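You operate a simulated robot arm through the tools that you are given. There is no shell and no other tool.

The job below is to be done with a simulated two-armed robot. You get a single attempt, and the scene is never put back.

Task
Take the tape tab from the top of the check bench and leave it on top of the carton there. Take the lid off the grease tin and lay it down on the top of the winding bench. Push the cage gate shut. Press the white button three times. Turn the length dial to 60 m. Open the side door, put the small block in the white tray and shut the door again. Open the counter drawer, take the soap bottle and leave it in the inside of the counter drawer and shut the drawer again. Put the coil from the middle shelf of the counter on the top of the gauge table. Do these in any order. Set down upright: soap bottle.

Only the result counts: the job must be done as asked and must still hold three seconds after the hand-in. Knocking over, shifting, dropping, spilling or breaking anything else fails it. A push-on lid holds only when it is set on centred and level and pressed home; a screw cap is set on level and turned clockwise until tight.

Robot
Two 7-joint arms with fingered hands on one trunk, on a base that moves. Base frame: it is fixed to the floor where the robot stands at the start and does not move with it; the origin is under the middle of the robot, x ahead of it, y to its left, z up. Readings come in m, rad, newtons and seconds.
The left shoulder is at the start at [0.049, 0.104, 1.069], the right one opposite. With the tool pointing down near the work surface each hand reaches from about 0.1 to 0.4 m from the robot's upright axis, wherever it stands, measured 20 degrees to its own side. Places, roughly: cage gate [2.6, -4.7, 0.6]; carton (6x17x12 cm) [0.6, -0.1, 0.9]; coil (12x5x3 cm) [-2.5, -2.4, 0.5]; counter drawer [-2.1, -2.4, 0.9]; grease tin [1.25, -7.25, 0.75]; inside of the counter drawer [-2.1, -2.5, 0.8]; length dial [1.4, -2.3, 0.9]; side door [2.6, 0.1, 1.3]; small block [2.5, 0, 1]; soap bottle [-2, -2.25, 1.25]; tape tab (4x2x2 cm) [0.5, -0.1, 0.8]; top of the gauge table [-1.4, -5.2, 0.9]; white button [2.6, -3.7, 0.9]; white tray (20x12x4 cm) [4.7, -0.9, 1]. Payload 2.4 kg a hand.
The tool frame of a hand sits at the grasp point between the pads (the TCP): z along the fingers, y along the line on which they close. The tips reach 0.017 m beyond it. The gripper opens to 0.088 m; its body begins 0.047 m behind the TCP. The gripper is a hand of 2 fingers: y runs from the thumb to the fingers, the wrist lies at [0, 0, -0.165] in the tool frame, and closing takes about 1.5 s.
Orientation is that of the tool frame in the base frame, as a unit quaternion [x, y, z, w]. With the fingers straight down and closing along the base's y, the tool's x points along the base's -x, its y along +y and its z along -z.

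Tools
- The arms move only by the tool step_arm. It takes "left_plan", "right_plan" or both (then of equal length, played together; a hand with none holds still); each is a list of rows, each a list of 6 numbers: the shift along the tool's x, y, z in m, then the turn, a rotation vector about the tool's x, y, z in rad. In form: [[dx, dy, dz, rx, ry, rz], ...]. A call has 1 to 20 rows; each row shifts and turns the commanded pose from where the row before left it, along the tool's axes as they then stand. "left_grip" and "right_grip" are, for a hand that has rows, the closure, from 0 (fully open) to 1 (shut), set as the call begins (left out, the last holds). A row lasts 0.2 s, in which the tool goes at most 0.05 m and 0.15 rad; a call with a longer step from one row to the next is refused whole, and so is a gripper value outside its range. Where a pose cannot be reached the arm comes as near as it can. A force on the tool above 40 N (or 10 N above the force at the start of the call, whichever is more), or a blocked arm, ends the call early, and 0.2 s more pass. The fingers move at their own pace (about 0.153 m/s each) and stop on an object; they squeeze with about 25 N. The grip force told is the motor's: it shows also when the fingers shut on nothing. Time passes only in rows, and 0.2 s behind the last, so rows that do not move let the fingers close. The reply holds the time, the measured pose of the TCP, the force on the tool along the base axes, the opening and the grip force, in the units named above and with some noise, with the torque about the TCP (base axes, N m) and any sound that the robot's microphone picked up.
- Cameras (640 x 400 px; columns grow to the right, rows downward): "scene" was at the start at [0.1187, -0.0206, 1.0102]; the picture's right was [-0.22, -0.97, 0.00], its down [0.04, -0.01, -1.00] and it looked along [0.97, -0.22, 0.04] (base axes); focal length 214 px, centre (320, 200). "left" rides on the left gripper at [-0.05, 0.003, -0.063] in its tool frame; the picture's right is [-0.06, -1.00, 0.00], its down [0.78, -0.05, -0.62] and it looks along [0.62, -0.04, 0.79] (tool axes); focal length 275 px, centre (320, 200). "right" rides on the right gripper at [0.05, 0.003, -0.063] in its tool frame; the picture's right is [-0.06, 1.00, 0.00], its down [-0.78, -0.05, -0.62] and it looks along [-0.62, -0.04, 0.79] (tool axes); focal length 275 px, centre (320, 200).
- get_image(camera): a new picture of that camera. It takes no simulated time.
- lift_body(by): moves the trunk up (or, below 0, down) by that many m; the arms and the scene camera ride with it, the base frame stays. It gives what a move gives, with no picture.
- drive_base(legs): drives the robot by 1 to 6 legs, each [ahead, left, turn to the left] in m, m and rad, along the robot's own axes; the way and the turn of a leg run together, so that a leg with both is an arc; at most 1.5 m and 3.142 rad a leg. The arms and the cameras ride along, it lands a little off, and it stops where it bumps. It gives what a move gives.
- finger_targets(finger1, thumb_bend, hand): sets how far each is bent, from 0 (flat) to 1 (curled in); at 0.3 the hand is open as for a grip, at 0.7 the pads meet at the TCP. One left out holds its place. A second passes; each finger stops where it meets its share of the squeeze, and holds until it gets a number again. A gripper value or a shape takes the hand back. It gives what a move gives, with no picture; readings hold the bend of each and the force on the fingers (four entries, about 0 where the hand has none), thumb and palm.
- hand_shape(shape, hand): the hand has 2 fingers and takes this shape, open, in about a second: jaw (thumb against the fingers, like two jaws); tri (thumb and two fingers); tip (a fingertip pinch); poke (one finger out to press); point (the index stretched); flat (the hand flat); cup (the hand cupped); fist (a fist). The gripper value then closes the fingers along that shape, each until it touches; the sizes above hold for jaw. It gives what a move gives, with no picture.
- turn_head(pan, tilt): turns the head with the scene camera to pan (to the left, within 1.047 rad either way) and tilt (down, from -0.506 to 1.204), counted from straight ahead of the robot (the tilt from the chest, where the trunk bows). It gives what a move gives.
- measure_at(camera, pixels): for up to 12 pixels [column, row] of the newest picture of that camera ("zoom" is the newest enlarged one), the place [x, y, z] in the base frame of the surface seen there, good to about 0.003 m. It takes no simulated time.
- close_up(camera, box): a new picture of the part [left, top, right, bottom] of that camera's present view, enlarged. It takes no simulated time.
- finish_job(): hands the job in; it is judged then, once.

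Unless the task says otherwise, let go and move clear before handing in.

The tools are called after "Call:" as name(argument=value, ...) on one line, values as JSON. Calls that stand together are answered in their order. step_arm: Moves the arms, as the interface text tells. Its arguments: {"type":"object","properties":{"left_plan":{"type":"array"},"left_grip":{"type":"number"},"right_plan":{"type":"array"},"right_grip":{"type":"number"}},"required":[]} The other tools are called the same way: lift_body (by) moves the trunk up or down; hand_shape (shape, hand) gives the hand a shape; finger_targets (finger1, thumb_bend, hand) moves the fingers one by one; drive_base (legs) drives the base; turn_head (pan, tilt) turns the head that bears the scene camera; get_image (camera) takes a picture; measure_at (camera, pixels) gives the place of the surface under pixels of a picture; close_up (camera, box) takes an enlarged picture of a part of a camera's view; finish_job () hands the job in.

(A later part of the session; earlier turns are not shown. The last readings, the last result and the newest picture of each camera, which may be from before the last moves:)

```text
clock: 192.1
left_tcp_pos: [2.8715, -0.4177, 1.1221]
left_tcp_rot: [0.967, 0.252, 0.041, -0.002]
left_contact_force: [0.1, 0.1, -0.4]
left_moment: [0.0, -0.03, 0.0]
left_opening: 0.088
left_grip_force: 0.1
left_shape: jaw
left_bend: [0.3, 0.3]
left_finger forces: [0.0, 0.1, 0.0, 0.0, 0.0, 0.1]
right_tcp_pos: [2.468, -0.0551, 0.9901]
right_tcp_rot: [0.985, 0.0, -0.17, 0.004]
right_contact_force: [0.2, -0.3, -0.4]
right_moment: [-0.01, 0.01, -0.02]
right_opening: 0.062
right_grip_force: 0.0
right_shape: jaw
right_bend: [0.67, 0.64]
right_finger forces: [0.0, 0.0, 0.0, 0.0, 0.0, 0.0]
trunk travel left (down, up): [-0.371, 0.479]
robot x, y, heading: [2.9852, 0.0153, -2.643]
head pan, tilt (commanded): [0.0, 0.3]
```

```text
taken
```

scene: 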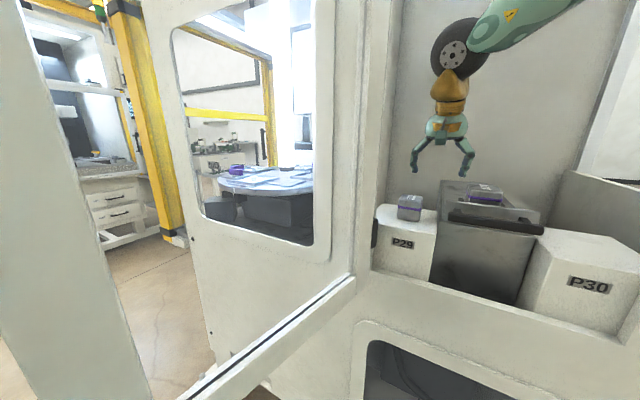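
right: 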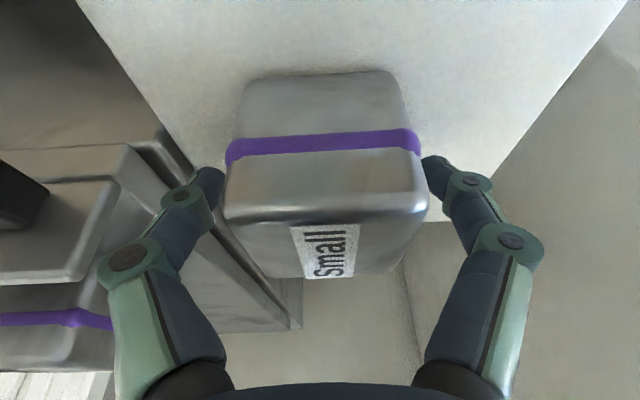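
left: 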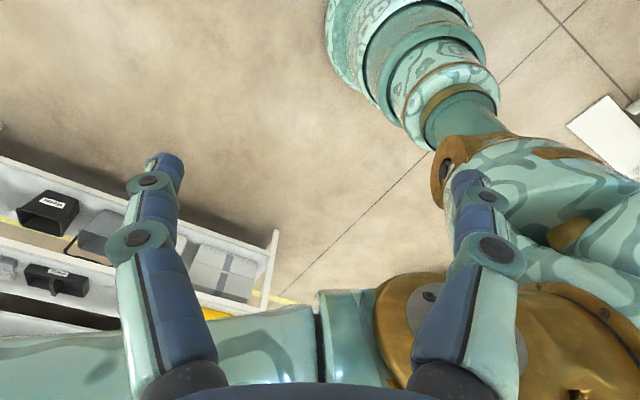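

The block is straddled by the fingers. Closing the grip.

Call:
step_arm(right_plan=[[0, 0, 0, 0, 0, 0], [0, 0, 0, 0, 0, 0], [0, 0, 0, 0, 0, 0], [0, 0, 0, 0, 0, 0], [0, 0, 0, 0, 0, 0]], right_grip=1.0)

Call:
get_image(camera="right")

```text
clock: 193.3
left_tcp_pos: [2.8713, -0.4164, 1.1224]
left_tcp_rot: [0.967, 0.251, 0.042, -0.003]
left_contact_force: [0.4, -0.4, 0.5]
left_moment: [-0.03, 0.01, -0.01]
left_opening: 0.0881
left_grip_force: 0.1
left_shape: jaw
left_bend: [0.3, 0.3]
left_finger forces: [0.1, 0.1, 0.0, 0.1, 0.0, 0.1]
right_tcp_pos: [2.4679, -0.0543, 0.9893]
right_tcp_rot: [0.985, 0.0, -0.17, 0.004]
right_contact_force: [0.1, 0.2, -0.4]
right_moment: [0.01, -0.02, 0.03]
right_opening: 0.0353
right_grip_force: 24.9
right_shape: jaw
right_bend: [0.73, 0.7]
right_finger forces: [22.6, 0.0, 0.0, 0.0, 23.1, 0.0]
trunk travel left (down, up): [-0.371, 0.479]
robot x, y, heading: [2.9836, 0.0194, -2.64]
head pan, tilt (commanded): [0.0, 0.3]
```

```text
taken
```

right: 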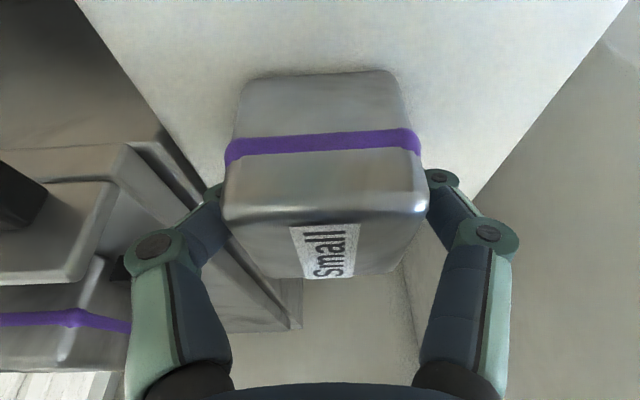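

Gripped (opening 0.035 m, ~23 N each side). Lifting the trunk 0.1 m and checking the block comes along.

Call:
lift_body(by=0.1)

Call:
get_image(camera="right")

Call:
get_image(camera="scene")

```text
clock: 194.6
left_tcp_pos: [2.8706, -0.4168, 1.2214]
left_tcp_rot: [0.967, 0.251, 0.042, -0.004]
left_contact_force: [0.0, -0.2, -0.3]
left_moment: [-0.02, -0.01, 0.0]
left_opening: 0.0884
left_grip_force: 0.0
left_shape: jaw
left_bend: [0.3, 0.3]
left_finger forces: [0.0, 0.1, 0.0, 0.0, 0.0, 0.0]
right_tcp_pos: [2.4674, -0.0559, 1.0895]
right_tcp_rot: [0.985, 0.001, -0.17, 0.003]
right_contact_force: [0.4, 0.4, -2.3]
right_moment: [0.02, 0.05, 0.02]
right_opening: 0.035
right_grip_force: 24.9
right_shape: jaw
right_bend: [0.73, 0.7]
right_finger forces: [22.9, 0.0, 0.0, 0.0, 22.9, 0.0]
trunk travel left (down, up): [-0.471, 0.379]
robot x, y, heading: [2.9833, 0.0165, -2.64]
head pan, tilt (commanded): [0.0, 0.3]
```

```text
taken
```

right: 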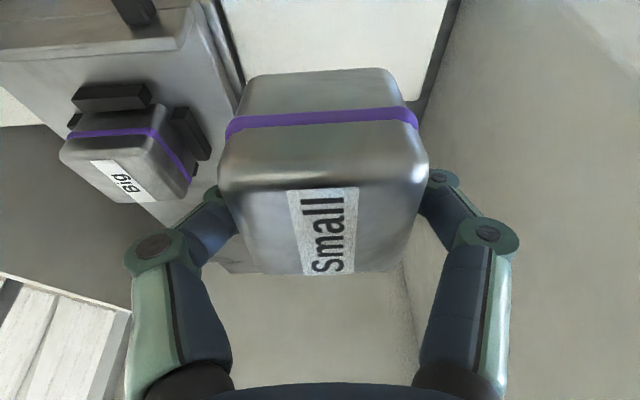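

```text
taken
```

scene: 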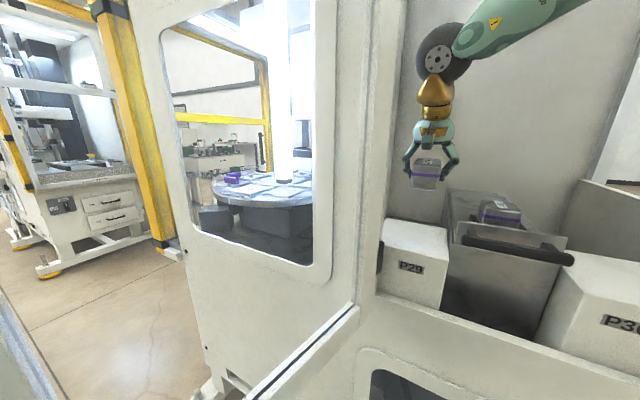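

The small block is held and Big undisturbed. Backing out: a slight +y shift, then straight along +x.

Call:
drive_base(legs=[[-0.0144, -0.0263, 0.0], [-0.263, 0.144, 0.0]])

Call:
get_image(camera="scene")

```text
clock: 197.1
left_tcp_pos: [3.1719, -0.387, 1.2222]
left_tcp_rot: [0.967, 0.251, 0.042, -0.003]
left_contact_force: [0.1, -0.1, -0.1]
left_moment: [0.0, -0.02, 0.02]
left_opening: 0.0881
left_grip_force: 0.2
left_shape: jaw
left_bend: [0.3, 0.3]
left_finger forces: [0.1, 0.1, 0.0, 0.1, 0.0, 0.0]
right_tcp_pos: [2.7684, -0.0265, 1.0907]
right_tcp_rot: [0.985, 0.0, -0.171, 0.004]
right_contact_force: [0.9, 0.0, -3.2]
right_moment: [0.02, 0.0, 0.02]
right_opening: 0.0348
right_grip_force: 25.1
right_shape: jaw
right_bend: [0.73, 0.7]
right_finger forces: [23.0, 0.0, 0.0, 0.1, 22.9, 0.1]
trunk travel left (down, up): [-0.471, 0.379]
robot x, y, heading: [3.2838, 0.0433, -2.643]
head pan, tilt (commanded): [0.0, 0.3]
```

```text
taken
```

scene: 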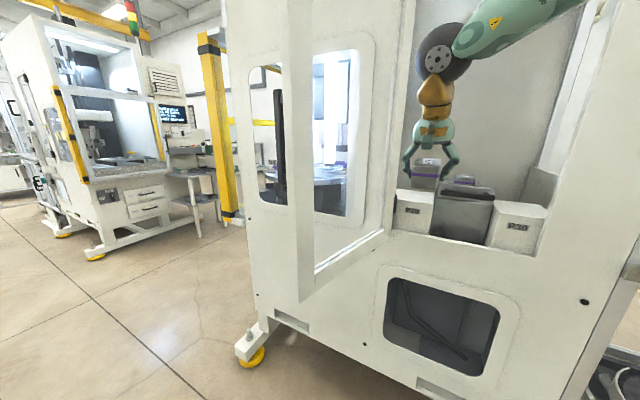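

Out and clear. While here I'll shut the door with the free left hand, which is already on the door's outer side. First back off, square up to heading π, and retract the right hand with the block.

Call:
drive_base(legs=[[-0.1, 0.055, 0.0], [0.0, 0.0, -0.498]])

Call:
step_arm(right_plan=[[0.035, 0, -0.0127, 0, 0, 0], [0.035, 0, -0.0127, 0, 0, 0], [0.035, 0, -0.0127, 0, 0, 0], [0.035, 0, -0.0127, 0, 0, 0]], left_plan=[[0, 0, 0, 0, 0, 0], [0, 0, 0, 0, 0, 0], [0, 0, 0, 0, 0, 0], [0, 0, 0, 0, 0, 0]], left_grip=1.0)

Call:
get_image(camera="scene")

```text
clock: 199.7
left_tcp_pos: [3.0878, -0.2802, 1.2216]
left_tcp_rot: [0.999, 0.003, 0.042, 0.008]
left_contact_force: [-0.7, 0.2, 0.0]
left_moment: [0.01, -0.05, -0.04]
left_opening: 0.0882
left_grip_force: 0.1
left_shape: jaw
left_bend: [0.3, 0.3]
left_finger forces: [0.0, 0.0, 0.0, 0.0, 0.0, 0.0]
right_tcp_pos: [2.9105, 0.2315, 1.0899]
right_tcp_rot: [0.954, -0.246, -0.166, -0.04]
right_contact_force: [1.0, 0.5, -3.4]
right_moment: [0.01, 0.04, 0.01]
right_opening: 0.0351
right_grip_force: 24.5
right_shape: jaw
right_bend: [0.73, 0.7]
right_finger forces: [22.9, 0.0, 0.1, 0.0, 23.0, 0.0]
trunk travel left (down, up): [-0.471, 0.379]
robot x, y, heading: [3.3966, 0.0455, 3.138]
head pan, tilt (commanded): [0.0, 0.3]
```

```text
clock: 200.7
left_tcp_pos: [3.0892, -0.2795, 1.2215]
left_tcp_rot: [0.999, 0.003, 0.041, 0.007]
left_contact_force: [-0.5, -0.4, 0.0]
left_moment: [0.02, -0.02, 0.0]
left_opening: 0.0
left_grip_force: 25.2
left_shape: jaw
left_bend: [0.52, 0.66]
left_finger forces: [0.1, 0.0, 0.0, 0.0, 0.0, 0.0]
right_tcp_pos: [2.9697, 0.2418, 1.1414]
right_tcp_rot: [0.955, -0.242, -0.164, -0.038]
right_contact_force: [1.4, 0.3, -3.5]
right_moment: [-0.01, 0.03, 0.03]
right_opening: 0.0347
right_grip_force: 24.6
right_shape: jaw
right_bend: [0.73, 0.7]
right_finger forces: [23.0, 0.1, 0.0, 0.0, 23.1, 0.1]
right hand out of reach, approached as far as the arm can: row 1, 2, 3, 4
trunk travel left (down, up): [-0.471, 0.379]
robot x, y, heading: [3.3938, 0.0439, 3.138]
head pan, tilt (commanded): [0.0, 0.3]
```

```text
taken
```

scene: 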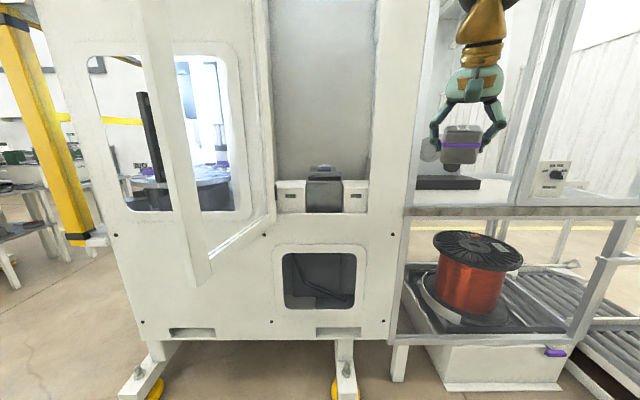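

Driving forward so the left hand is beside the door's outer face, then strafing right to start swinging it shut.

Call:
drive_base(legs=[[0.2, 0.0, 0.0], [0.02, -0.13, 0.0], [0.034, -0.1, 0.0]])

Call:
get_image(camera="scene")

```text
clock: 204.0
left_tcp_pos: [2.8344, -0.0486, 1.2234]
left_tcp_rot: [0.999, 0.002, 0.041, 0.008]
left_contact_force: [0.3, 0.0, -0.3]
left_moment: [0.03, 0.0, 0.01]
left_opening: 0.0
left_grip_force: 25.3
left_shape: jaw
left_bend: [0.52, 0.66]
left_finger forces: [0.0, 0.1, 0.0, 0.1, 0.0, 0.0]
right_tcp_pos: [2.7137, 0.4723, 1.1404]
right_tcp_rot: [0.955, -0.243, -0.163, -0.038]
right_contact_force: [0.7, 0.4, -3.8]
right_moment: [0.03, 0.04, 0.0]
right_opening: 0.0351
right_grip_force: 24.8
right_shape: jaw
right_bend: [0.73, 0.7]
right_finger forces: [22.9, 0.0, 0.1, 0.0, 23.0, 0.0]
trunk travel left (down, up): [-0.471, 0.379]
robot x, y, heading: [3.1416, 0.2773, 3.137]
head pan, tilt (commanded): [0.0, 0.3]
```

```text
taken
```

scene: 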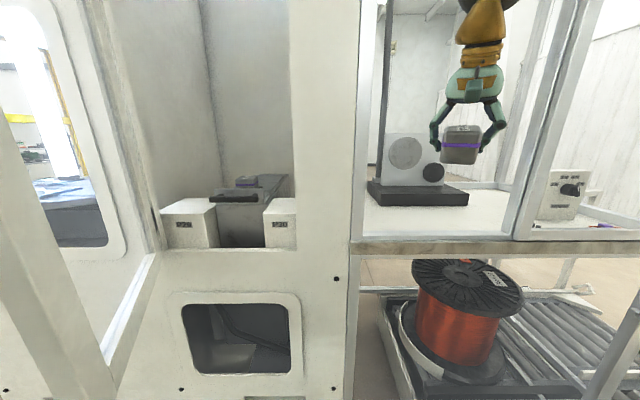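

The door is swinging in. Continuing the arc with the left arm itself.

Call:
step_arm(left_plan=[[-0.015, -0.0325, 0, 0, 0, 0], [-0.015, -0.0325, 0, 0, 0, 0], [-0.0217, -0.0283, 0, 0, 0, 0], [-0.0217, -0.0283, 0, 0, 0, 0], [-0.0217, -0.0283, 0, 0, 0, 0]])

Call:
get_image(camera="scene")

```text
clock: 205.2
left_tcp_pos: [2.7361, 0.1015, 1.2108]
left_tcp_rot: [0.999, 0.002, 0.043, 0.007]
left_contact_force: [-0.6, -0.3, 0.2]
left_moment: [-0.04, -0.01, 0.0]
left_opening: 0.0
left_grip_force: 25.2
left_shape: jaw
left_bend: [0.52, 0.66]
left_finger forces: [0.0, 0.0, 0.0, 0.0, 0.0, 0.0]
right_tcp_pos: [2.7145, 0.4718, 1.1411]
right_tcp_rot: [0.955, -0.243, -0.163, -0.038]
right_contact_force: [0.7, -0.7, -3.9]
right_moment: [0.05, 0.01, -0.01]
right_opening: 0.0346
right_grip_force: 25.1
right_shape: jaw
right_bend: [0.73, 0.7]
right_finger forces: [23.0, 0.0, 0.1, 0.0, 23.1, 0.0]
trunk travel left (down, up): [-0.471, 0.379]
robot x, y, heading: [3.1465, 0.2759, 3.141]
head pan, tilt (commanded): [0.0, 0.3]
```

```text
taken
```

scene: 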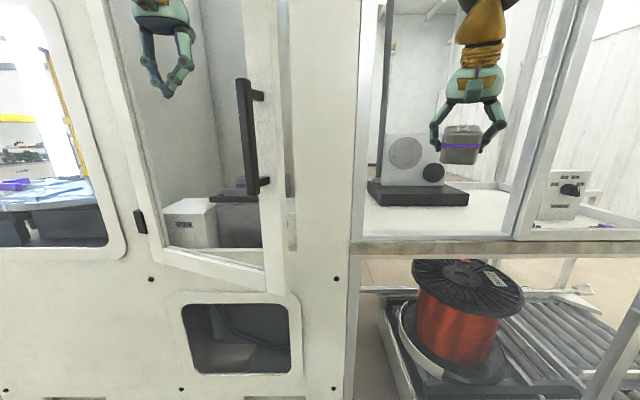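

The door is nearly shut (about 20° left). I need the base closer, so I'll first pull the right hand with the block up and back to keep it clear of the enclosure.

Call:
step_arm(right_plan=[[0.0243, -0.0188, -0.0369, 0, 0, 0], [0.0243, -0.0188, -0.0369, 0, 0, 0], [0.0243, -0.0188, -0.0369, 0, 0, 0]])

Call:
get_image(camera="scene")

```text
clock: 206.0
left_tcp_pos: [2.7389, 0.101, 1.2112]
left_tcp_rot: [0.999, 0.003, 0.04, 0.007]
left_contact_force: [0.1, -0.2, -0.1]
left_moment: [0.0, 0.01, 0.0]
left_opening: 0.0002
left_grip_force: 25.4
left_shape: jaw
left_bend: [0.52, 0.66]
left_finger forces: [0.0, 0.0, 0.0, 0.1, 0.1, 0.0]
right_tcp_pos: [2.8339, 0.4729, 1.2237]
right_tcp_rot: [0.955, -0.244, -0.163, -0.038]
right_contact_force: [0.1, -0.1, -2.4]
right_moment: [0.01, 0.04, 0.01]
right_opening: 0.0348
right_grip_force: 25.0
right_shape: jaw
right_bend: [0.73, 0.7]
right_finger forces: [23.0, 0.0, 0.1, 0.0, 23.0, 0.0]
trunk travel left (down, up): [-0.471, 0.379]
robot x, y, heading: [3.1448, 0.2755, 3.139]
head pan, tilt (commanded): [0.0, 0.3]
```

```text
taken
```

scene: 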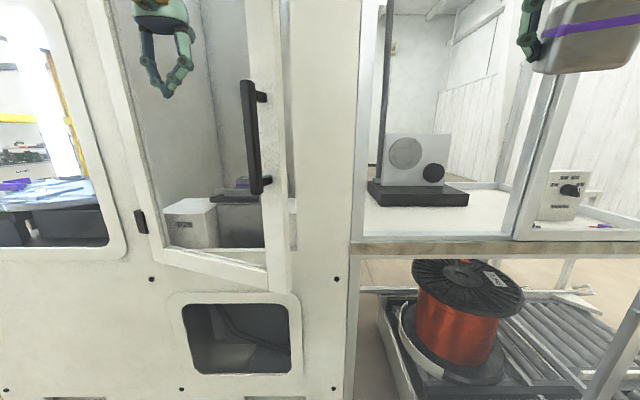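

Right hand is now well back. Shifting the left hand toward the door's free edge and driving forward to push it closed.

Call:
step_arm(left_plan=[[0, -0.03, 0, 0, 0, 0], [0, -0.03, 0, 0, 0, 0]])

Call:
drive_base(legs=[[0.1, 0.0, 0.0]])

Call:
get_image(camera="scene")

```text
clock: 206.6
left_tcp_pos: [2.7366, 0.1605, 1.2104]
left_tcp_rot: [0.999, 0.002, 0.041, 0.008]
left_contact_force: [-0.5, -0.1, 0.1]
left_moment: [-0.01, 0.01, 0.0]
left_opening: 0.0
left_grip_force: 24.8
left_shape: jaw
left_bend: [0.52, 0.66]
left_finger forces: [0.1, 0.0, 0.1, 0.0, 0.0, 0.0]
right_tcp_pos: [2.8334, 0.4713, 1.2236]
right_tcp_rot: [0.956, -0.243, -0.163, -0.038]
right_contact_force: [0.7, 0.9, -2.9]
right_moment: [0.01, 0.06, 0.01]
right_opening: 0.0348
right_grip_force: 25.0
right_shape: jaw
right_bend: [0.73, 0.7]
right_finger forces: [23.0, 0.0, 0.0, 0.0, 23.0, 0.0]
trunk travel left (down, up): [-0.471, 0.379]
robot x, y, heading: [3.1449, 0.2771, 3.143]
head pan, tilt (commanded): [0.0, 0.3]
```

```text
clock: 207.8
left_tcp_pos: [2.6436, 0.1608, 1.2108]
left_tcp_rot: [0.999, 0.0, 0.046, 0.01]
left_contact_force: [0.3, 0.0, -0.4]
left_moment: [-0.01, 0.02, 0.0]
left_opening: 0.0
left_grip_force: 24.9
left_shape: jaw
left_bend: [0.52, 0.66]
left_finger forces: [0.0, 0.0, 0.0, 0.1, 0.1, 0.0]
right_tcp_pos: [2.7377, 0.4734, 1.2226]
right_tcp_rot: [0.955, -0.244, -0.162, -0.038]
right_contact_force: [-1.0, 0.5, -3.4]
right_moment: [-0.01, 0.0, -0.01]
right_opening: 0.0347
right_grip_force: 25.5
right_shape: jaw
right_bend: [0.73, 0.7]
right_finger forces: [23.0, 0.0, 0.0, 0.0, 23.1, 0.1]
trunk travel left (down, up): [-0.471, 0.379]
robot x, y, heading: [3.0464, 0.2795, 3.134]
head pan, tilt (commanded): [0.0, 0.3]
stopped in leg 1: the force on the tool passed its limit at 76 N (the readings are from after the stop); the commanded pose is now the measured one
```

```text
taken
```

scene: 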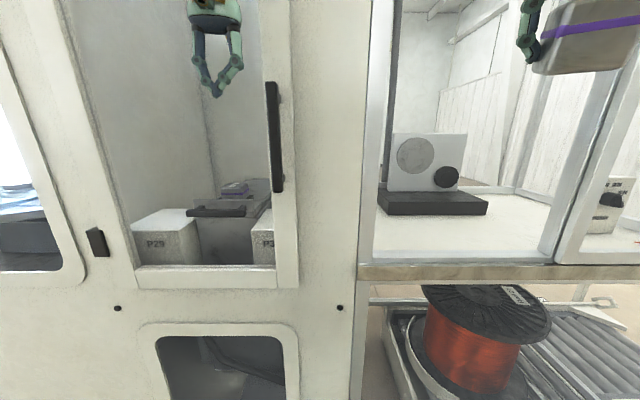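

The push ended on a firm stop; the door looks flush. Measuring the door's face to confirm it is fully shut.

Call:
measure_at(camera="scene", pixels=[[288, 240], [288, 150], [150, 277], [220, 278], [290, 280], [310, 240], [330, 200], [275, 140], [100, 240]])

```text
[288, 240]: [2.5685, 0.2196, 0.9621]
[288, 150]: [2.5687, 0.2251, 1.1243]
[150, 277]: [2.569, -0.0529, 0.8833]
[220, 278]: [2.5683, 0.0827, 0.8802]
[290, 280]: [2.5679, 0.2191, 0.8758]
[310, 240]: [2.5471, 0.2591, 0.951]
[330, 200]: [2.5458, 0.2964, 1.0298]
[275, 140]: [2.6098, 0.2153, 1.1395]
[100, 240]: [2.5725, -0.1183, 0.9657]
```

Door face is at x≈2.568 everywhere, the same as when closed originally. Backing off and turning toward the shelf with the white tray.

Call:
drive_base(legs=[[-0.45, 0.0, 0.0], [0.0, 0.9, 0.0], [0.0, 0.0, 3.14]])

Call:
turn_head(pan=0.0, tilt=0.2)

Call:
get_image(camera="scene")

```text
clock: 222.2
left_tcp_pos: [3.8929, -0.5306, 1.2108]
left_tcp_rot: [0.016, 0.999, 0.011, -0.045]
left_contact_force: [0.1, -1.1, 0.6]
left_moment: [0.0, 0.02, -0.04]
left_opening: 0.0
left_grip_force: 25.1
left_shape: jaw
left_bend: [0.52, 0.66]
left_finger forces: [0.0, 0.0, 0.1, 0.0, 0.0, 0.0]
right_tcp_pos: [3.7885, -0.8395, 1.2229]
right_tcp_rot: [0.259, 0.951, -0.04, 0.162]
right_contact_force: [0.4, -0.5, -3.1]
right_moment: [0.0, -0.02, -0.02]
right_opening: 0.0347
right_grip_force: 25.0
right_shape: jaw
right_bend: [0.73, 0.7]
right_finger forces: [23.1, 0.0, 0.0, 0.1, 23.2, 0.0]
trunk travel left (down, up): [-0.471, 0.379]
robot x, y, heading: [3.4843, -0.6359, -0.037]
head pan, tilt (commanded): [0.0, 0.3]
```

```text
clock: 222.9
left_tcp_pos: [3.8923, -0.5305, 1.2103]
left_tcp_rot: [0.018, 0.999, 0.01, -0.045]
left_contact_force: [0.4, -0.6, -0.8]
left_moment: [-0.01, -0.05, 0.0]
left_opening: 0.0001
left_grip_force: 24.8
left_shape: jaw
left_bend: [0.52, 0.66]
left_finger forces: [0.0, 0.0, 0.0, 0.0, 0.1, 0.1]
right_tcp_pos: [3.7878, -0.839, 1.2232]
right_tcp_rot: [0.259, 0.951, -0.041, 0.162]
right_contact_force: [-0.1, 0.2, -3.2]
right_moment: [-0.03, -0.01, -0.01]
right_opening: 0.0349
right_grip_force: 24.7
right_shape: jaw
right_bend: [0.73, 0.7]
right_finger forces: [23.1, 0.1, 0.1, 0.0, 23.1, 0.0]
trunk travel left (down, up): [-0.471, 0.379]
robot x, y, heading: [3.483, -0.6319, -0.034]
head pan, tilt (commanded): [0.0, 0.201]
```

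```text
taken
```

scene: 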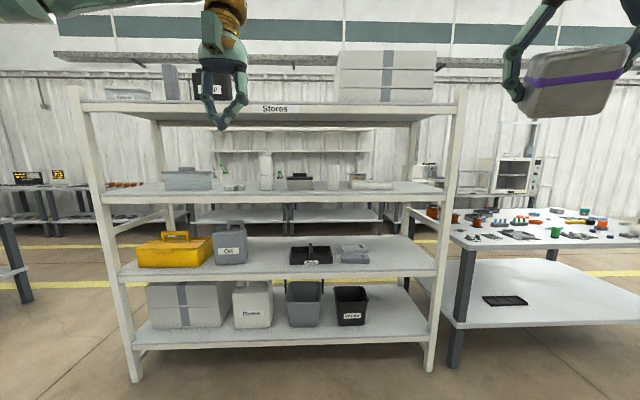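

The shelf at row ~190 has a pale tray near (370,183). Enlarging to find the white tray.

Call:
close_up(camera="scene", box=[240, 130, 460, 280])

Call:
measure_at(camera="scene", pixels=[[370, 185], [355, 180], [385, 186], [390, 182], [300, 183], [320, 196], [320, 112], [320, 195], [440, 195], [100, 195], [320, 270]])

```text
2.67 times, centred on (350, 205) of scene
```

zoom: 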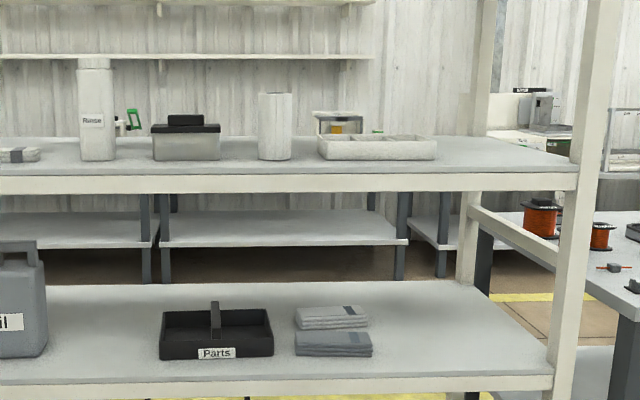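

```text
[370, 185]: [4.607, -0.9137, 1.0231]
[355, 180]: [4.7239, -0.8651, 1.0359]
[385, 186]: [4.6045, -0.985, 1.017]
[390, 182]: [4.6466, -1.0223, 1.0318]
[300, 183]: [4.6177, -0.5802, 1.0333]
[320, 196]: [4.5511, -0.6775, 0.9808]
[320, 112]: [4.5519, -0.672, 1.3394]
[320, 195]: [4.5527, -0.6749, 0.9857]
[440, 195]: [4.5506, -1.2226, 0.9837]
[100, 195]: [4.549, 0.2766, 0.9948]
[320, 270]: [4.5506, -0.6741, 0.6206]
```

The white tray is on the shelf at z≈1.0, spanning x 4.605–4.725, y −0.83…−1.03, under an upper shelf at z≈1.33. I'll move closer and view it from the trunk camera.

Call:
drive_base(legs=[[0.0, 0.0, 0.036], [0.35, -0.12, 0.0]])

Call:
lift_body(by=0.07)

Call:
turn_head(pan=-0.2, tilt=0.3)

Call:
get_image(camera="scene")

Call:
close_up(camera="scene", box=[260, 100, 420, 220])

```text
clock: 225.6
left_tcp_pos: [4.2337, -0.6343, 1.2109]
left_tcp_rot: [-0.002, 0.999, 0.009, -0.046]
left_contact_force: [0.1, -0.6, 0.5]
left_moment: [0.02, -0.03, 0.02]
left_opening: 0.0001
left_grip_force: 25.1
left_shape: jaw
left_bend: [0.52, 0.66]
left_finger forces: [0.0, 0.1, 0.0, 0.0, 0.0, 0.0]
right_tcp_pos: [4.1411, -0.946, 1.2208]
right_tcp_rot: [0.241, 0.956, -0.038, 0.163]
right_contact_force: [0.3, 0.3, -2.9]
right_moment: [-0.02, -0.01, 0.01]
right_opening: 0.0348
right_grip_force: 25.1
right_shape: jaw
right_bend: [0.73, 0.7]
right_finger forces: [23.1, 0.1, 0.0, 0.1, 23.1, 0.0]
trunk travel left (down, up): [-0.471, 0.379]
robot x, y, heading: [3.8304, -0.7507, 0.0]
head pan, tilt (commanded): [0.0, 0.201]
```

```text
clock: 226.7
left_tcp_pos: [4.2334, -0.6337, 1.2801]
left_tcp_rot: [-0.001, 0.999, 0.009, -0.045]
left_contact_force: [-0.1, 0.2, -0.3]
left_moment: [0.0, -0.02, 0.0]
left_opening: 0.0003
left_grip_force: 25.2
left_shape: jaw
left_bend: [0.52, 0.66]
left_finger forces: [0.1, 0.1, 0.1, 0.1, 0.0, 0.1]
right_tcp_pos: [4.1417, -0.9463, 1.2915]
right_tcp_rot: [0.242, 0.956, -0.038, 0.162]
right_contact_force: [-0.6, 0.9, -2.4]
right_moment: [-0.02, -0.06, 0.01]
right_opening: 0.0346
right_grip_force: 25.4
right_shape: jaw
right_bend: [0.73, 0.7]
right_finger forces: [23.1, 0.0, 0.1, 0.0, 23.1, 0.0]
trunk travel left (down, up): [-0.541, 0.309]
robot x, y, heading: [3.8313, -0.7511, 0.002]
head pan, tilt (commanded): [0.0, 0.201]
```

```text
clock: 227.4
left_tcp_pos: [4.233, -0.6339, 1.2804]
left_tcp_rot: [-0.001, 0.999, 0.01, -0.045]
left_contact_force: [0.0, -0.3, -0.8]
left_moment: [0.02, 0.01, -0.01]
left_opening: 0.0
left_grip_force: 24.9
left_shape: jaw
left_bend: [0.52, 0.66]
left_finger forces: [0.0, 0.1, 0.1, 0.1, 0.0, 0.0]
right_tcp_pos: [4.1403, -0.9458, 1.2928]
right_tcp_rot: [0.241, 0.956, -0.037, 0.163]
right_contact_force: [-0.5, -0.1, -2.9]
right_moment: [-0.02, 0.01, 0.01]
right_opening: 0.0348
right_grip_force: 24.6
right_shape: jaw
right_bend: [0.73, 0.7]
right_finger forces: [23.1, 0.0, 0.1, 0.0, 23.1, 0.1]
trunk travel left (down, up): [-0.541, 0.309]
robot x, y, heading: [3.8295, -0.7532, 0.003]
head pan, tilt (commanded): [-0.201, 0.3]
```

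```text
taken
```

scene: 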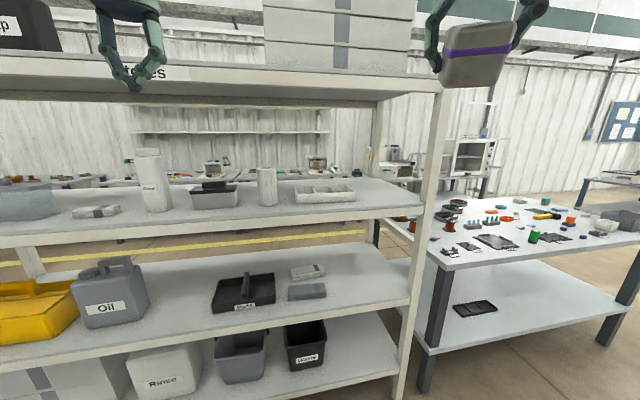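

```text
3.33 times, centred on (340, 160) of scene
```

zoom: 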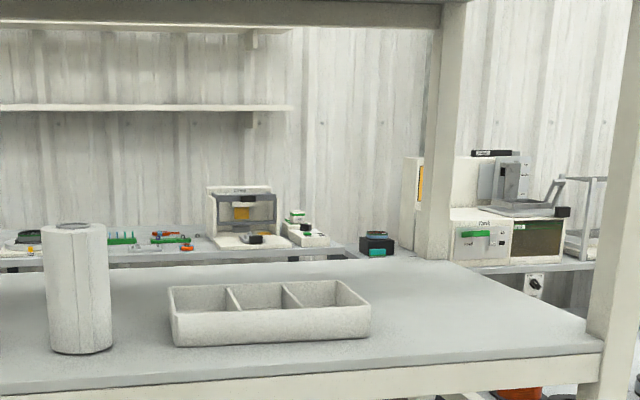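

The tray has three compartments. Measuring its walls and dividers to target the middle of one.

Call:
measure_at(camera="zoom", pixels=[[170, 300], [370, 315], [170, 290], [230, 292], [287, 290], [355, 295], [260, 320], [260, 297], [200, 300], [315, 296], [200, 288], [400, 320]])

Call:
measure_at(camera="scene", pixels=[[320, 72], [320, 80], [320, 212], [320, 222], [435, 120], [268, 190], [215, 195]])

```text
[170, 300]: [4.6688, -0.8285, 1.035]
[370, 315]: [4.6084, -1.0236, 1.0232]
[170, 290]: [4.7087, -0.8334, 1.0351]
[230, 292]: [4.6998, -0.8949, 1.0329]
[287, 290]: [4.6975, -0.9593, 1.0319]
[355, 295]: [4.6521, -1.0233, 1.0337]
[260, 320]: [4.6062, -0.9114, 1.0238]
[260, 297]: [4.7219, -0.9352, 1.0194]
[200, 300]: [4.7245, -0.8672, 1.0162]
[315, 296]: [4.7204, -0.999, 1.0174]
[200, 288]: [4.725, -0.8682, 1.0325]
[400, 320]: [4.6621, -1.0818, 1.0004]
```

```text
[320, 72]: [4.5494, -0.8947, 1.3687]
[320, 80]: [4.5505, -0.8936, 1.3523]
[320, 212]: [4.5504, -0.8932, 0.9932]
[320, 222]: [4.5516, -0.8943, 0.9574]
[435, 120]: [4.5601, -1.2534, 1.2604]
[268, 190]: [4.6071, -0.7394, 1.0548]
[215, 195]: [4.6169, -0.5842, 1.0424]
```

The tray's compartments are ~6 cm wide in y and 11 cm long in x, so I'll turn the hand so the fingers close along x. Testing that rotation here in free space.

Call:
step_arm(right_plan=[[0, 0, 0, -0.0484, 0.0012, -0.1389], [0, 0, 0, -0.0484, 0.0012, -0.1389], [0, 0, 0, -0.0484, 0.0012, -0.1389], [0, 0, 0, -0.0484, 0.0012, -0.1389], [0, 0, 0, -0.0484, 0.0012, -0.1389], [0, 0, 0, -0.0484, 0.0012, -0.1389], [0, 0, 0, -0.0484, 0.0012, -0.1389], [0, 0, 0, -0.0484, 0.0012, -0.1389], [0, 0, 0, -0.0484, 0.0012, -0.1389], [0, 0, 0, -0.0484, 0.0012, -0.1389], [0, 0, 0, -0.0484, 0.0012, -0.1389], [0, 0, 0, -0.0484, 0.0012, -0.1389], [0, 0, 0, -0.0484, 0.0012, -0.1389], [0, 0, 0, -0.0484, 0.0012, -0.1389]])

Call:
get_image(camera="right")

Call:
get_image(camera="scene")

```text
clock: 230.4
left_tcp_pos: [4.2327, -0.6337, 1.2799]
left_tcp_rot: [-0.002, 0.999, 0.01, -0.045]
left_contact_force: [0.0, 0.0, -0.1]
left_moment: [0.0, -0.01, -0.03]
left_opening: 0.0001
left_grip_force: 25.1
left_shape: jaw
left_bend: [0.52, 0.66]
left_finger forces: [0.1, 0.0, 0.1, 0.1, 0.0, 0.0]
right_tcp_pos: [4.1409, -0.9451, 1.2928]
right_tcp_rot: [-0.696, 0.699, 0.119, 0.114]
right_contact_force: [-0.3, 0.0, -3.1]
right_moment: [0.02, 0.0, 0.05]
right_opening: 0.0347
right_grip_force: 25.0
right_shape: jaw
right_bend: [0.73, 0.7]
right_finger forces: [23.0, 0.0, 0.1, 0.0, 23.1, 0.0]
trunk travel left (down, up): [-0.541, 0.309]
robot x, y, heading: [3.8293, -0.7504, -0.001]
head pan, tilt (commanded): [-0.201, 0.3]
```

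```text
taken
```

right: 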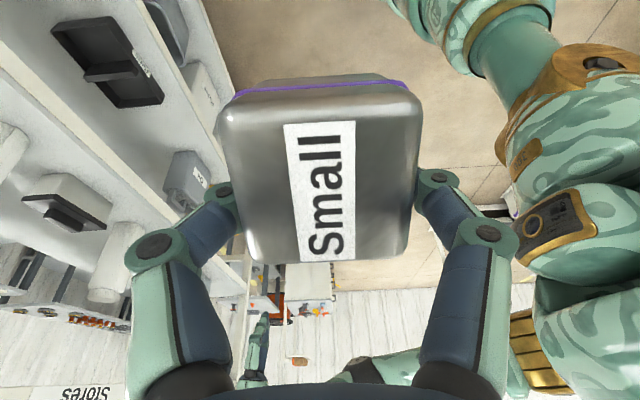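

```text
taken
```

scene: 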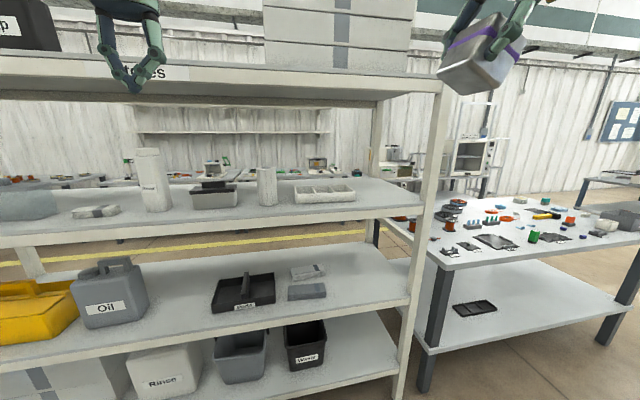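

The rotation works and the block is upright (fingers along x). Now retracting the left hand so it won't touch the shelf, and lowering the right hand toward entry height.

Call:
step_arm(left_plan=[[0.04, 0.015, 0, 0, 0, 0], [0.04, 0.015, 0, 0, 0, 0], [0.04, 0.015, 0, 0, 0, 0], [0.04, 0.015, 0, 0, 0, 0], [0.04, 0.015, 0, 0, 0, 0]], right_plan=[[0.0122, 0, 0.0355, 0, 0, 0], [0.0122, 0, 0.0355, 0, 0, 0], [0.0122, 0, 0.0355, 0, 0, 0], [0.0122, 0, 0.0355, 0, 0, 0], [0.0122, 0, 0.0355, 0, 0, 0]])

Call:
get_image(camera="scene")

```text
clock: 231.6
left_tcp_pos: [4.0316, -0.5585, 1.2994]
left_tcp_rot: [-0.002, 0.999, 0.009, -0.045]
left_contact_force: [-0.5, -0.1, 0.5]
left_moment: [-0.01, 0.03, -0.01]
left_opening: 0.0
left_grip_force: 25.0
left_shape: jaw
left_bend: [0.52, 0.66]
left_finger forces: [0.0, 0.0, 0.0, 0.0, 0.0, 0.1]
right_tcp_pos: [4.1373, -0.9438, 1.1068]
right_tcp_rot: [-0.695, 0.699, 0.12, 0.114]
right_contact_force: [0.2, -0.3, -2.9]
right_moment: [-0.03, 0.01, 0.0]
right_opening: 0.035
right_grip_force: 24.7
right_shape: jaw
right_bend: [0.73, 0.7]
right_finger forces: [23.0, 0.0, 0.0, 0.0, 23.0, 0.0]
trunk travel left (down, up): [-0.541, 0.309]
robot x, y, heading: [3.8299, -0.7469, -0.001]
head pan, tilt (commanded): [-0.201, 0.3]
```

```text
taken
```

scene: 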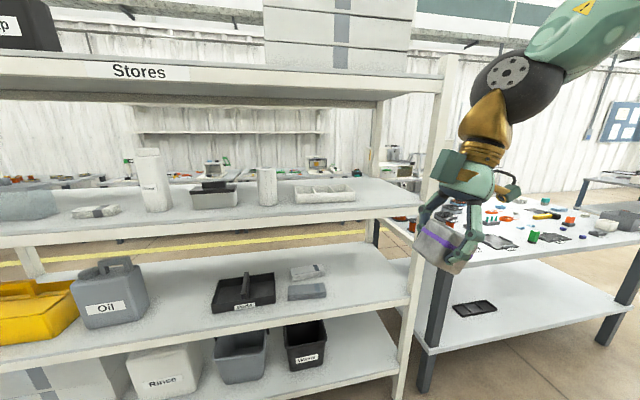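

The block is upright (tilt relative to gravity unchanged since the grasp). Extending the hand forward 0.12 m and trimming y, still in front of the shelf.

Call:
step_arm(right_plan=[[-0.005, -0.04, 0.0017, 0, 0, 0], [-0.005, -0.04, 0.0017, 0, 0, 0], [-0.005, -0.04, 0.0017, 0, 0, 0]])

Call:
get_image(camera="scene")

```text
clock: 232.4
left_tcp_pos: [4.0334, -0.5592, 1.2991]
left_tcp_rot: [-0.002, 0.999, 0.009, -0.044]
left_contact_force: [0.0, -0.8, 0.6]
left_moment: [0.03, 0.02, -0.04]
left_opening: 0.0
left_grip_force: 25.3
left_shape: jaw
left_bend: [0.52, 0.66]
left_finger forces: [0.0, 0.0, 0.0, 0.0, 0.0, 0.1]
right_tcp_pos: [4.2624, -0.9299, 1.103]
right_tcp_rot: [-0.695, 0.699, 0.12, 0.115]
right_contact_force: [0.0, 0.3, -2.2]
right_moment: [0.02, -0.02, 0.0]
right_opening: 0.0348
right_grip_force: 24.8
right_shape: jaw
right_bend: [0.73, 0.7]
right_finger forces: [22.9, 0.0, 0.0, 0.0, 23.2, 0.0]
trunk travel left (down, up): [-0.541, 0.309]
robot x, y, heading: [3.8304, -0.7494, 0.001]
head pan, tilt (commanded): [-0.201, 0.3]
```

```text
taken
```

scene: 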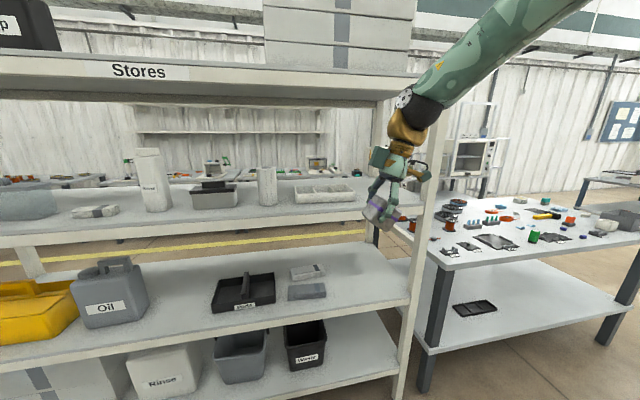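

The forearm slopes steeply down from a high elbow, which could touch the upper shelf's lip. I'll raise the hand 0.12 m and lower the trunk 0.14 m to flatten the forearm.

Call:
step_arm(right_plan=[[-0.013, 0, -0.0378, 0, 0, 0], [-0.013, 0, -0.0378, 0, 0, 0], [-0.013, 0, -0.0378, 0, 0, 0]])

Call:
lift_body(by=-0.14)

Call:
get_image(camera="scene")

```text
clock: 233.2
left_tcp_pos: [4.0334, -0.5588, 1.3002]
left_tcp_rot: [-0.001, 0.999, 0.009, -0.046]
left_contact_force: [-0.2, -0.5, -0.2]
left_moment: [0.02, -0.02, -0.02]
left_opening: 0.0
left_grip_force: 25.3
left_shape: jaw
left_bend: [0.52, 0.66]
left_finger forces: [0.0, 0.0, 0.0, 0.1, 0.0, 0.0]
right_tcp_pos: [4.2589, -0.9314, 1.2266]
right_tcp_rot: [-0.696, 0.699, 0.12, 0.114]
right_contact_force: [-1.1, 0.1, -2.3]
right_moment: [0.0, 0.0, -0.01]
right_opening: 0.0344
right_grip_force: 25.2
right_shape: jaw
right_bend: [0.73, 0.7]
right_finger forces: [23.0, 0.0, 0.0, 0.0, 23.0, 0.0]
trunk travel left (down, up): [-0.541, 0.309]
robot x, y, heading: [3.8309, -0.7519, 0.0]
head pan, tilt (commanded): [-0.201, 0.3]
```

```text
clock: 234.9
left_tcp_pos: [4.0326, -0.5596, 1.1603]
left_tcp_rot: [-0.002, 0.999, 0.009, -0.045]
left_contact_force: [0.6, 0.6, 0.0]
left_moment: [-0.01, 0.04, 0.0]
left_opening: 0.0001
left_grip_force: 24.8
left_shape: jaw
left_bend: [0.52, 0.66]
left_finger forces: [0.0, 0.0, 0.0, 0.1, 0.0, 0.0]
right_tcp_pos: [4.2599, -0.9307, 1.0841]
right_tcp_rot: [-0.695, 0.7, 0.119, 0.114]
right_contact_force: [-0.1, -0.1, -2.1]
right_moment: [0.0, 0.03, 0.0]
right_opening: 0.0347
right_grip_force: 24.9
right_shape: jaw
right_bend: [0.73, 0.7]
right_finger forces: [23.0, 0.1, 0.1, 0.0, 22.9, 0.1]
trunk travel left (down, up): [-0.401, 0.449]
robot x, y, heading: [3.8278, -0.7507, -0.001]
head pan, tilt (commanded): [-0.201, 0.3]
```

```text
taken
```

scene: 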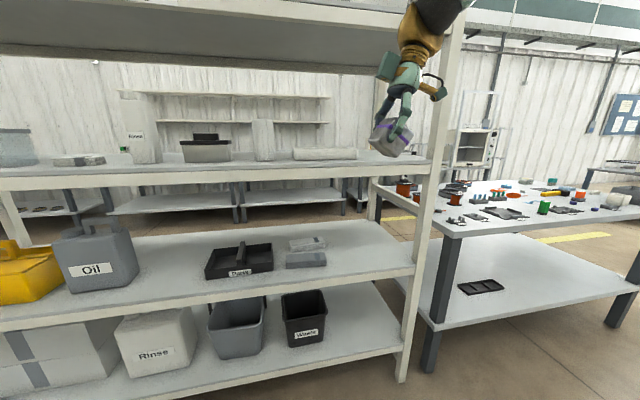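

Measuring the forearm's height against the upper shelf's lower edge before going in.

Call:
measure_at(camera="scene", pixels=[[440, 10], [425, 30], [455, 5], [300, 15], [300, 22], [300, 55], [300, 70], [300, 155], [325, 153], [400, 140]])

Call:
turn_head(pan=-0.4, tilt=-0.2)

Call:
get_image(camera="scene")

```text
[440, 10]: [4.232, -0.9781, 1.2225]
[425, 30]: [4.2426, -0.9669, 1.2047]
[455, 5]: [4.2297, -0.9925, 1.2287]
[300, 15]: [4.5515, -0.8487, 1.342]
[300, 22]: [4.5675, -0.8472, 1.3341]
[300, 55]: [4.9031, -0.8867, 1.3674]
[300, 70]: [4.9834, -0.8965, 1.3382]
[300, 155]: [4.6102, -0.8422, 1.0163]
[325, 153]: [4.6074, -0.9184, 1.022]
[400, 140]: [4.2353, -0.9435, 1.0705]
```

```text
clock: 235.8
left_tcp_pos: [4.0323, -0.5593, 1.1601]
left_tcp_rot: [-0.002, 0.999, 0.009, -0.045]
left_contact_force: [-1.1, 0.2, -0.2]
left_moment: [0.0, -0.01, 0.0]
left_opening: 0.0
left_grip_force: 25.1
left_shape: jaw
left_bend: [0.52, 0.66]
left_finger forces: [0.0, 0.0, 0.1, 0.1, 0.0, 0.0]
right_tcp_pos: [4.2604, -0.9312, 1.0836]
right_tcp_rot: [-0.695, 0.7, 0.119, 0.114]
right_contact_force: [0.3, 0.3, -2.2]
right_moment: [0.01, 0.0, 0.01]
right_opening: 0.0346
right_grip_force: 24.8
right_shape: jaw
right_bend: [0.73, 0.7]
right_finger forces: [23.0, 0.1, 0.0, 0.1, 23.0, 0.0]
trunk travel left (down, up): [-0.401, 0.449]
robot x, y, heading: [3.8313, -0.7518, 0.003]
head pan, tilt (commanded): [-0.4, -0.201]
```

```text
taken
```

scene: 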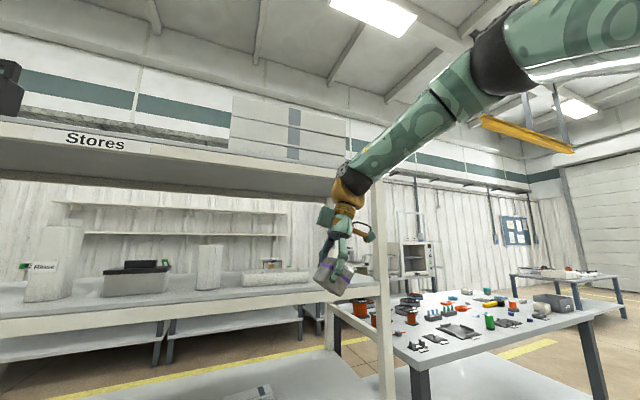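

The forearm runs from (355,170) up to the elbow at (490,65). Measuring its slope.

Call:
measure_at(camera="scene", pixels=[[352, 165], [375, 150], [400, 130], [420, 110], [440, 95], [470, 80], [495, 60], [345, 185]])

```text
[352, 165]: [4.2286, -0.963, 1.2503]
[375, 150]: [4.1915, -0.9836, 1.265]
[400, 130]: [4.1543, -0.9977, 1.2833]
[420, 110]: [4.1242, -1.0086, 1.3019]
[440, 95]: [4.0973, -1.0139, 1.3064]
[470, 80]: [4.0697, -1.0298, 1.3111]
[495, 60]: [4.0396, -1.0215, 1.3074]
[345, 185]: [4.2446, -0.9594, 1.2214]
```

The forearm's upper surface would come within a couple of centimetres of the lip (z≈1.34). I'll flatten it further: raise the hand 0.07 m and lower the trunk 0.08 m.

Call:
step_arm(right_plan=[[-0.0114, 0, -0.0331, 0, 0, 0], [-0.0114, 0, -0.0331, 0, 0, 0]])

Call:
lift_body(by=-0.08)

Call:
get_image(camera="scene")

Call:
measure_at(camera="scene", pixels=[[340, 125], [360, 110], [390, 90], [420, 75], [450, 60], [480, 40]])

```text
clock: 236.4
left_tcp_pos: [4.0332, -0.56, 1.1601]
left_tcp_rot: [-0.001, 0.999, 0.009, -0.046]
left_contact_force: [0.1, 0.0, -0.3]
left_moment: [0.0, 0.05, 0.01]
left_opening: 0.0003
left_grip_force: 25.0
left_shape: jaw
left_bend: [0.52, 0.66]
left_finger forces: [0.0, 0.1, 0.0, 0.1, 0.0, 0.0]
right_tcp_pos: [4.2595, -0.9316, 1.1561]
right_tcp_rot: [-0.695, 0.7, 0.12, 0.114]
right_contact_force: [-0.4, 0.2, -3.4]
right_moment: [-0.02, 0.04, 0.01]
right_opening: 0.0344
right_grip_force: 24.9
right_shape: jaw
right_bend: [0.73, 0.7]
right_finger forces: [22.9, 0.0, 0.1, 0.1, 22.9, 0.0]
trunk travel left (down, up): [-0.401, 0.449]
robot x, y, heading: [3.8303, -0.7524, -0.003]
head pan, tilt (commanded): [-0.4, -0.201]
```

```text
clock: 237.6
left_tcp_pos: [4.0334, -0.5595, 1.0811]
left_tcp_rot: [-0.001, 0.999, 0.01, -0.045]
left_contact_force: [-0.2, -0.3, 0.3]
left_moment: [0.01, -0.01, -0.03]
left_opening: 0.0
left_grip_force: 25.3
left_shape: jaw
left_bend: [0.52, 0.66]
left_finger forces: [0.0, 0.1, 0.1, 0.0, 0.0, 0.0]
right_tcp_pos: [4.2604, -0.9299, 1.0742]
right_tcp_rot: [-0.696, 0.699, 0.119, 0.113]
right_contact_force: [0.3, 0.0, -2.8]
right_moment: [0.02, -0.01, -0.01]
right_opening: 0.0348
right_grip_force: 24.7
right_shape: jaw
right_bend: [0.73, 0.7]
right_finger forces: [23.0, 0.1, 0.0, 0.0, 23.0, 0.1]
trunk travel left (down, up): [-0.321, 0.529]
robot x, y, heading: [3.832, -0.7485, -0.0]
head pan, tilt (commanded): [-0.4, -0.201]
```

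```text
taken
```

scene: 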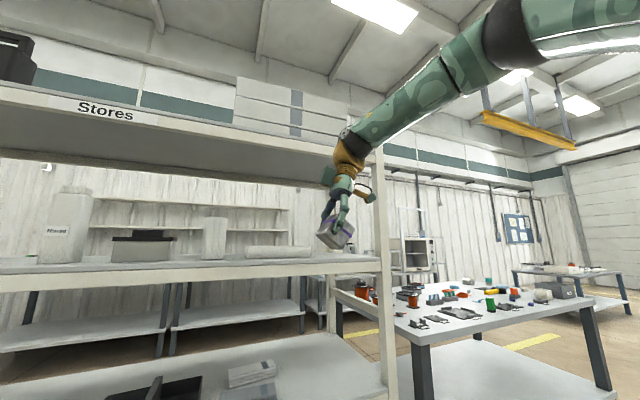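

```text
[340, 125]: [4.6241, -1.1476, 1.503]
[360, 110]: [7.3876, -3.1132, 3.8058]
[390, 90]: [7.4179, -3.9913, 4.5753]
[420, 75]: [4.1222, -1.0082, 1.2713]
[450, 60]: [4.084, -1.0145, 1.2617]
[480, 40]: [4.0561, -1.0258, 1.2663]
```

Forearm is nearly level now (≈1.27), below the lip. Driving forward 0.3 m first, then checking.

Call:
drive_base(legs=[[0.3, 0.0, 0.0]])

Call:
turn_head(pan=-0.4, tilt=0.1)

Call:
get_image(camera="scene")

Call:
get_image(camera="right")

```text
clock: 239.6
left_tcp_pos: [4.3376, -0.5586, 1.0797]
left_tcp_rot: [-0.001, 0.999, 0.009, -0.045]
left_contact_force: [-0.1, -0.4, -0.4]
left_moment: [-0.02, -0.01, -0.01]
left_opening: 0.0
left_grip_force: 25.1
left_shape: jaw
left_bend: [0.52, 0.66]
left_finger forces: [0.0, 0.0, 0.1, 0.0, 0.0, 0.1]
right_tcp_pos: [4.5642, -0.9297, 1.0724]
right_tcp_rot: [-0.695, 0.699, 0.119, 0.114]
right_contact_force: [0.2, 0.0, -3.3]
right_moment: [0.0, -0.02, 0.0]
right_opening: 0.0346
right_grip_force: 25.7
right_shape: jaw
right_bend: [0.73, 0.7]
right_finger forces: [23.1, 0.1, 0.1, 0.0, 23.0, 0.1]
trunk travel left (down, up): [-0.321, 0.529]
robot x, y, heading: [4.1324, -0.7497, 0.0]
head pan, tilt (commanded): [-0.4, -0.201]
```

```text
clock: 240.4
left_tcp_pos: [4.3366, -0.5587, 1.0788]
left_tcp_rot: [-0.001, 0.999, 0.009, -0.045]
left_contact_force: [0.3, -0.3, 0.0]
left_moment: [0.02, 0.03, 0.03]
left_opening: 0.0
left_grip_force: 25.3
left_shape: jaw
left_bend: [0.52, 0.66]
left_finger forces: [0.1, 0.0, 0.1, 0.0, 0.0, 0.0]
right_tcp_pos: [4.5637, -0.9304, 1.0746]
right_tcp_rot: [-0.695, 0.7, 0.119, 0.114]
right_contact_force: [-0.2, 0.3, -2.8]
right_moment: [0.03, -0.01, 0.0]
right_opening: 0.0347
right_grip_force: 24.8
right_shape: jaw
right_bend: [0.73, 0.7]
right_finger forces: [23.0, 0.0, 0.0, 0.0, 23.0, 0.0]
trunk travel left (down, up): [-0.321, 0.529]
robot x, y, heading: [4.1363, -0.7507, -0.003]
head pan, tilt (commanded): [-0.4, 0.099]
```

```text
taken
```

scene: 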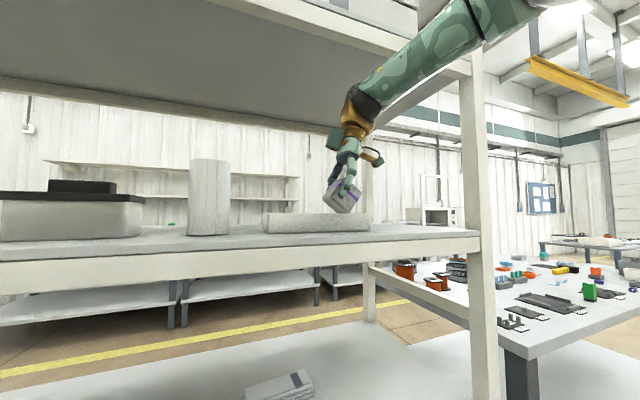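

```text
taken
```

right: 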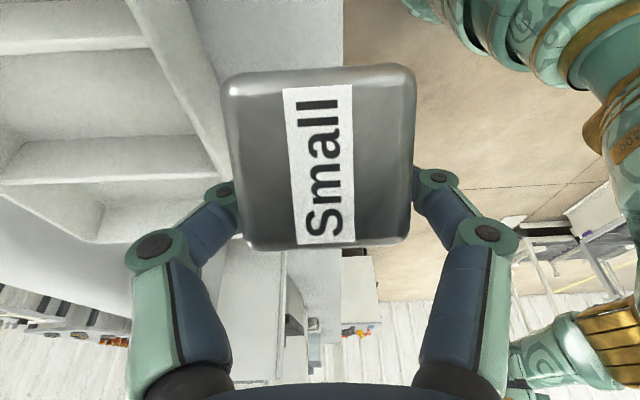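

Zooming on the held block to judge whether it is level relative to the tray.

Call:
close_up(camera="scene", box=[250, 80, 430, 250])

Call:
measure_at(camera="scene", pixels=[[328, 190], [335, 205], [350, 210], [355, 195], [345, 185], [340, 195]])

```text
2.35 times, centred on (340, 165) of scene
```

zoom: 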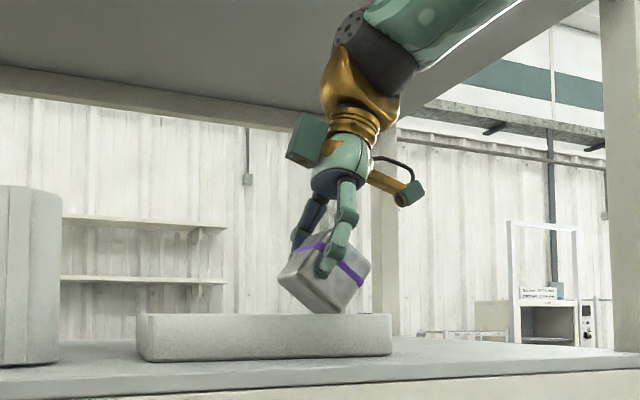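

```text
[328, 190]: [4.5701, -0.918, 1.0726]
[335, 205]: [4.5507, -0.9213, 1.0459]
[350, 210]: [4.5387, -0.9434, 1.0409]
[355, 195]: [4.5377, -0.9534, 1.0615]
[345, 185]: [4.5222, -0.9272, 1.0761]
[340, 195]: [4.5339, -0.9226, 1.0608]
```

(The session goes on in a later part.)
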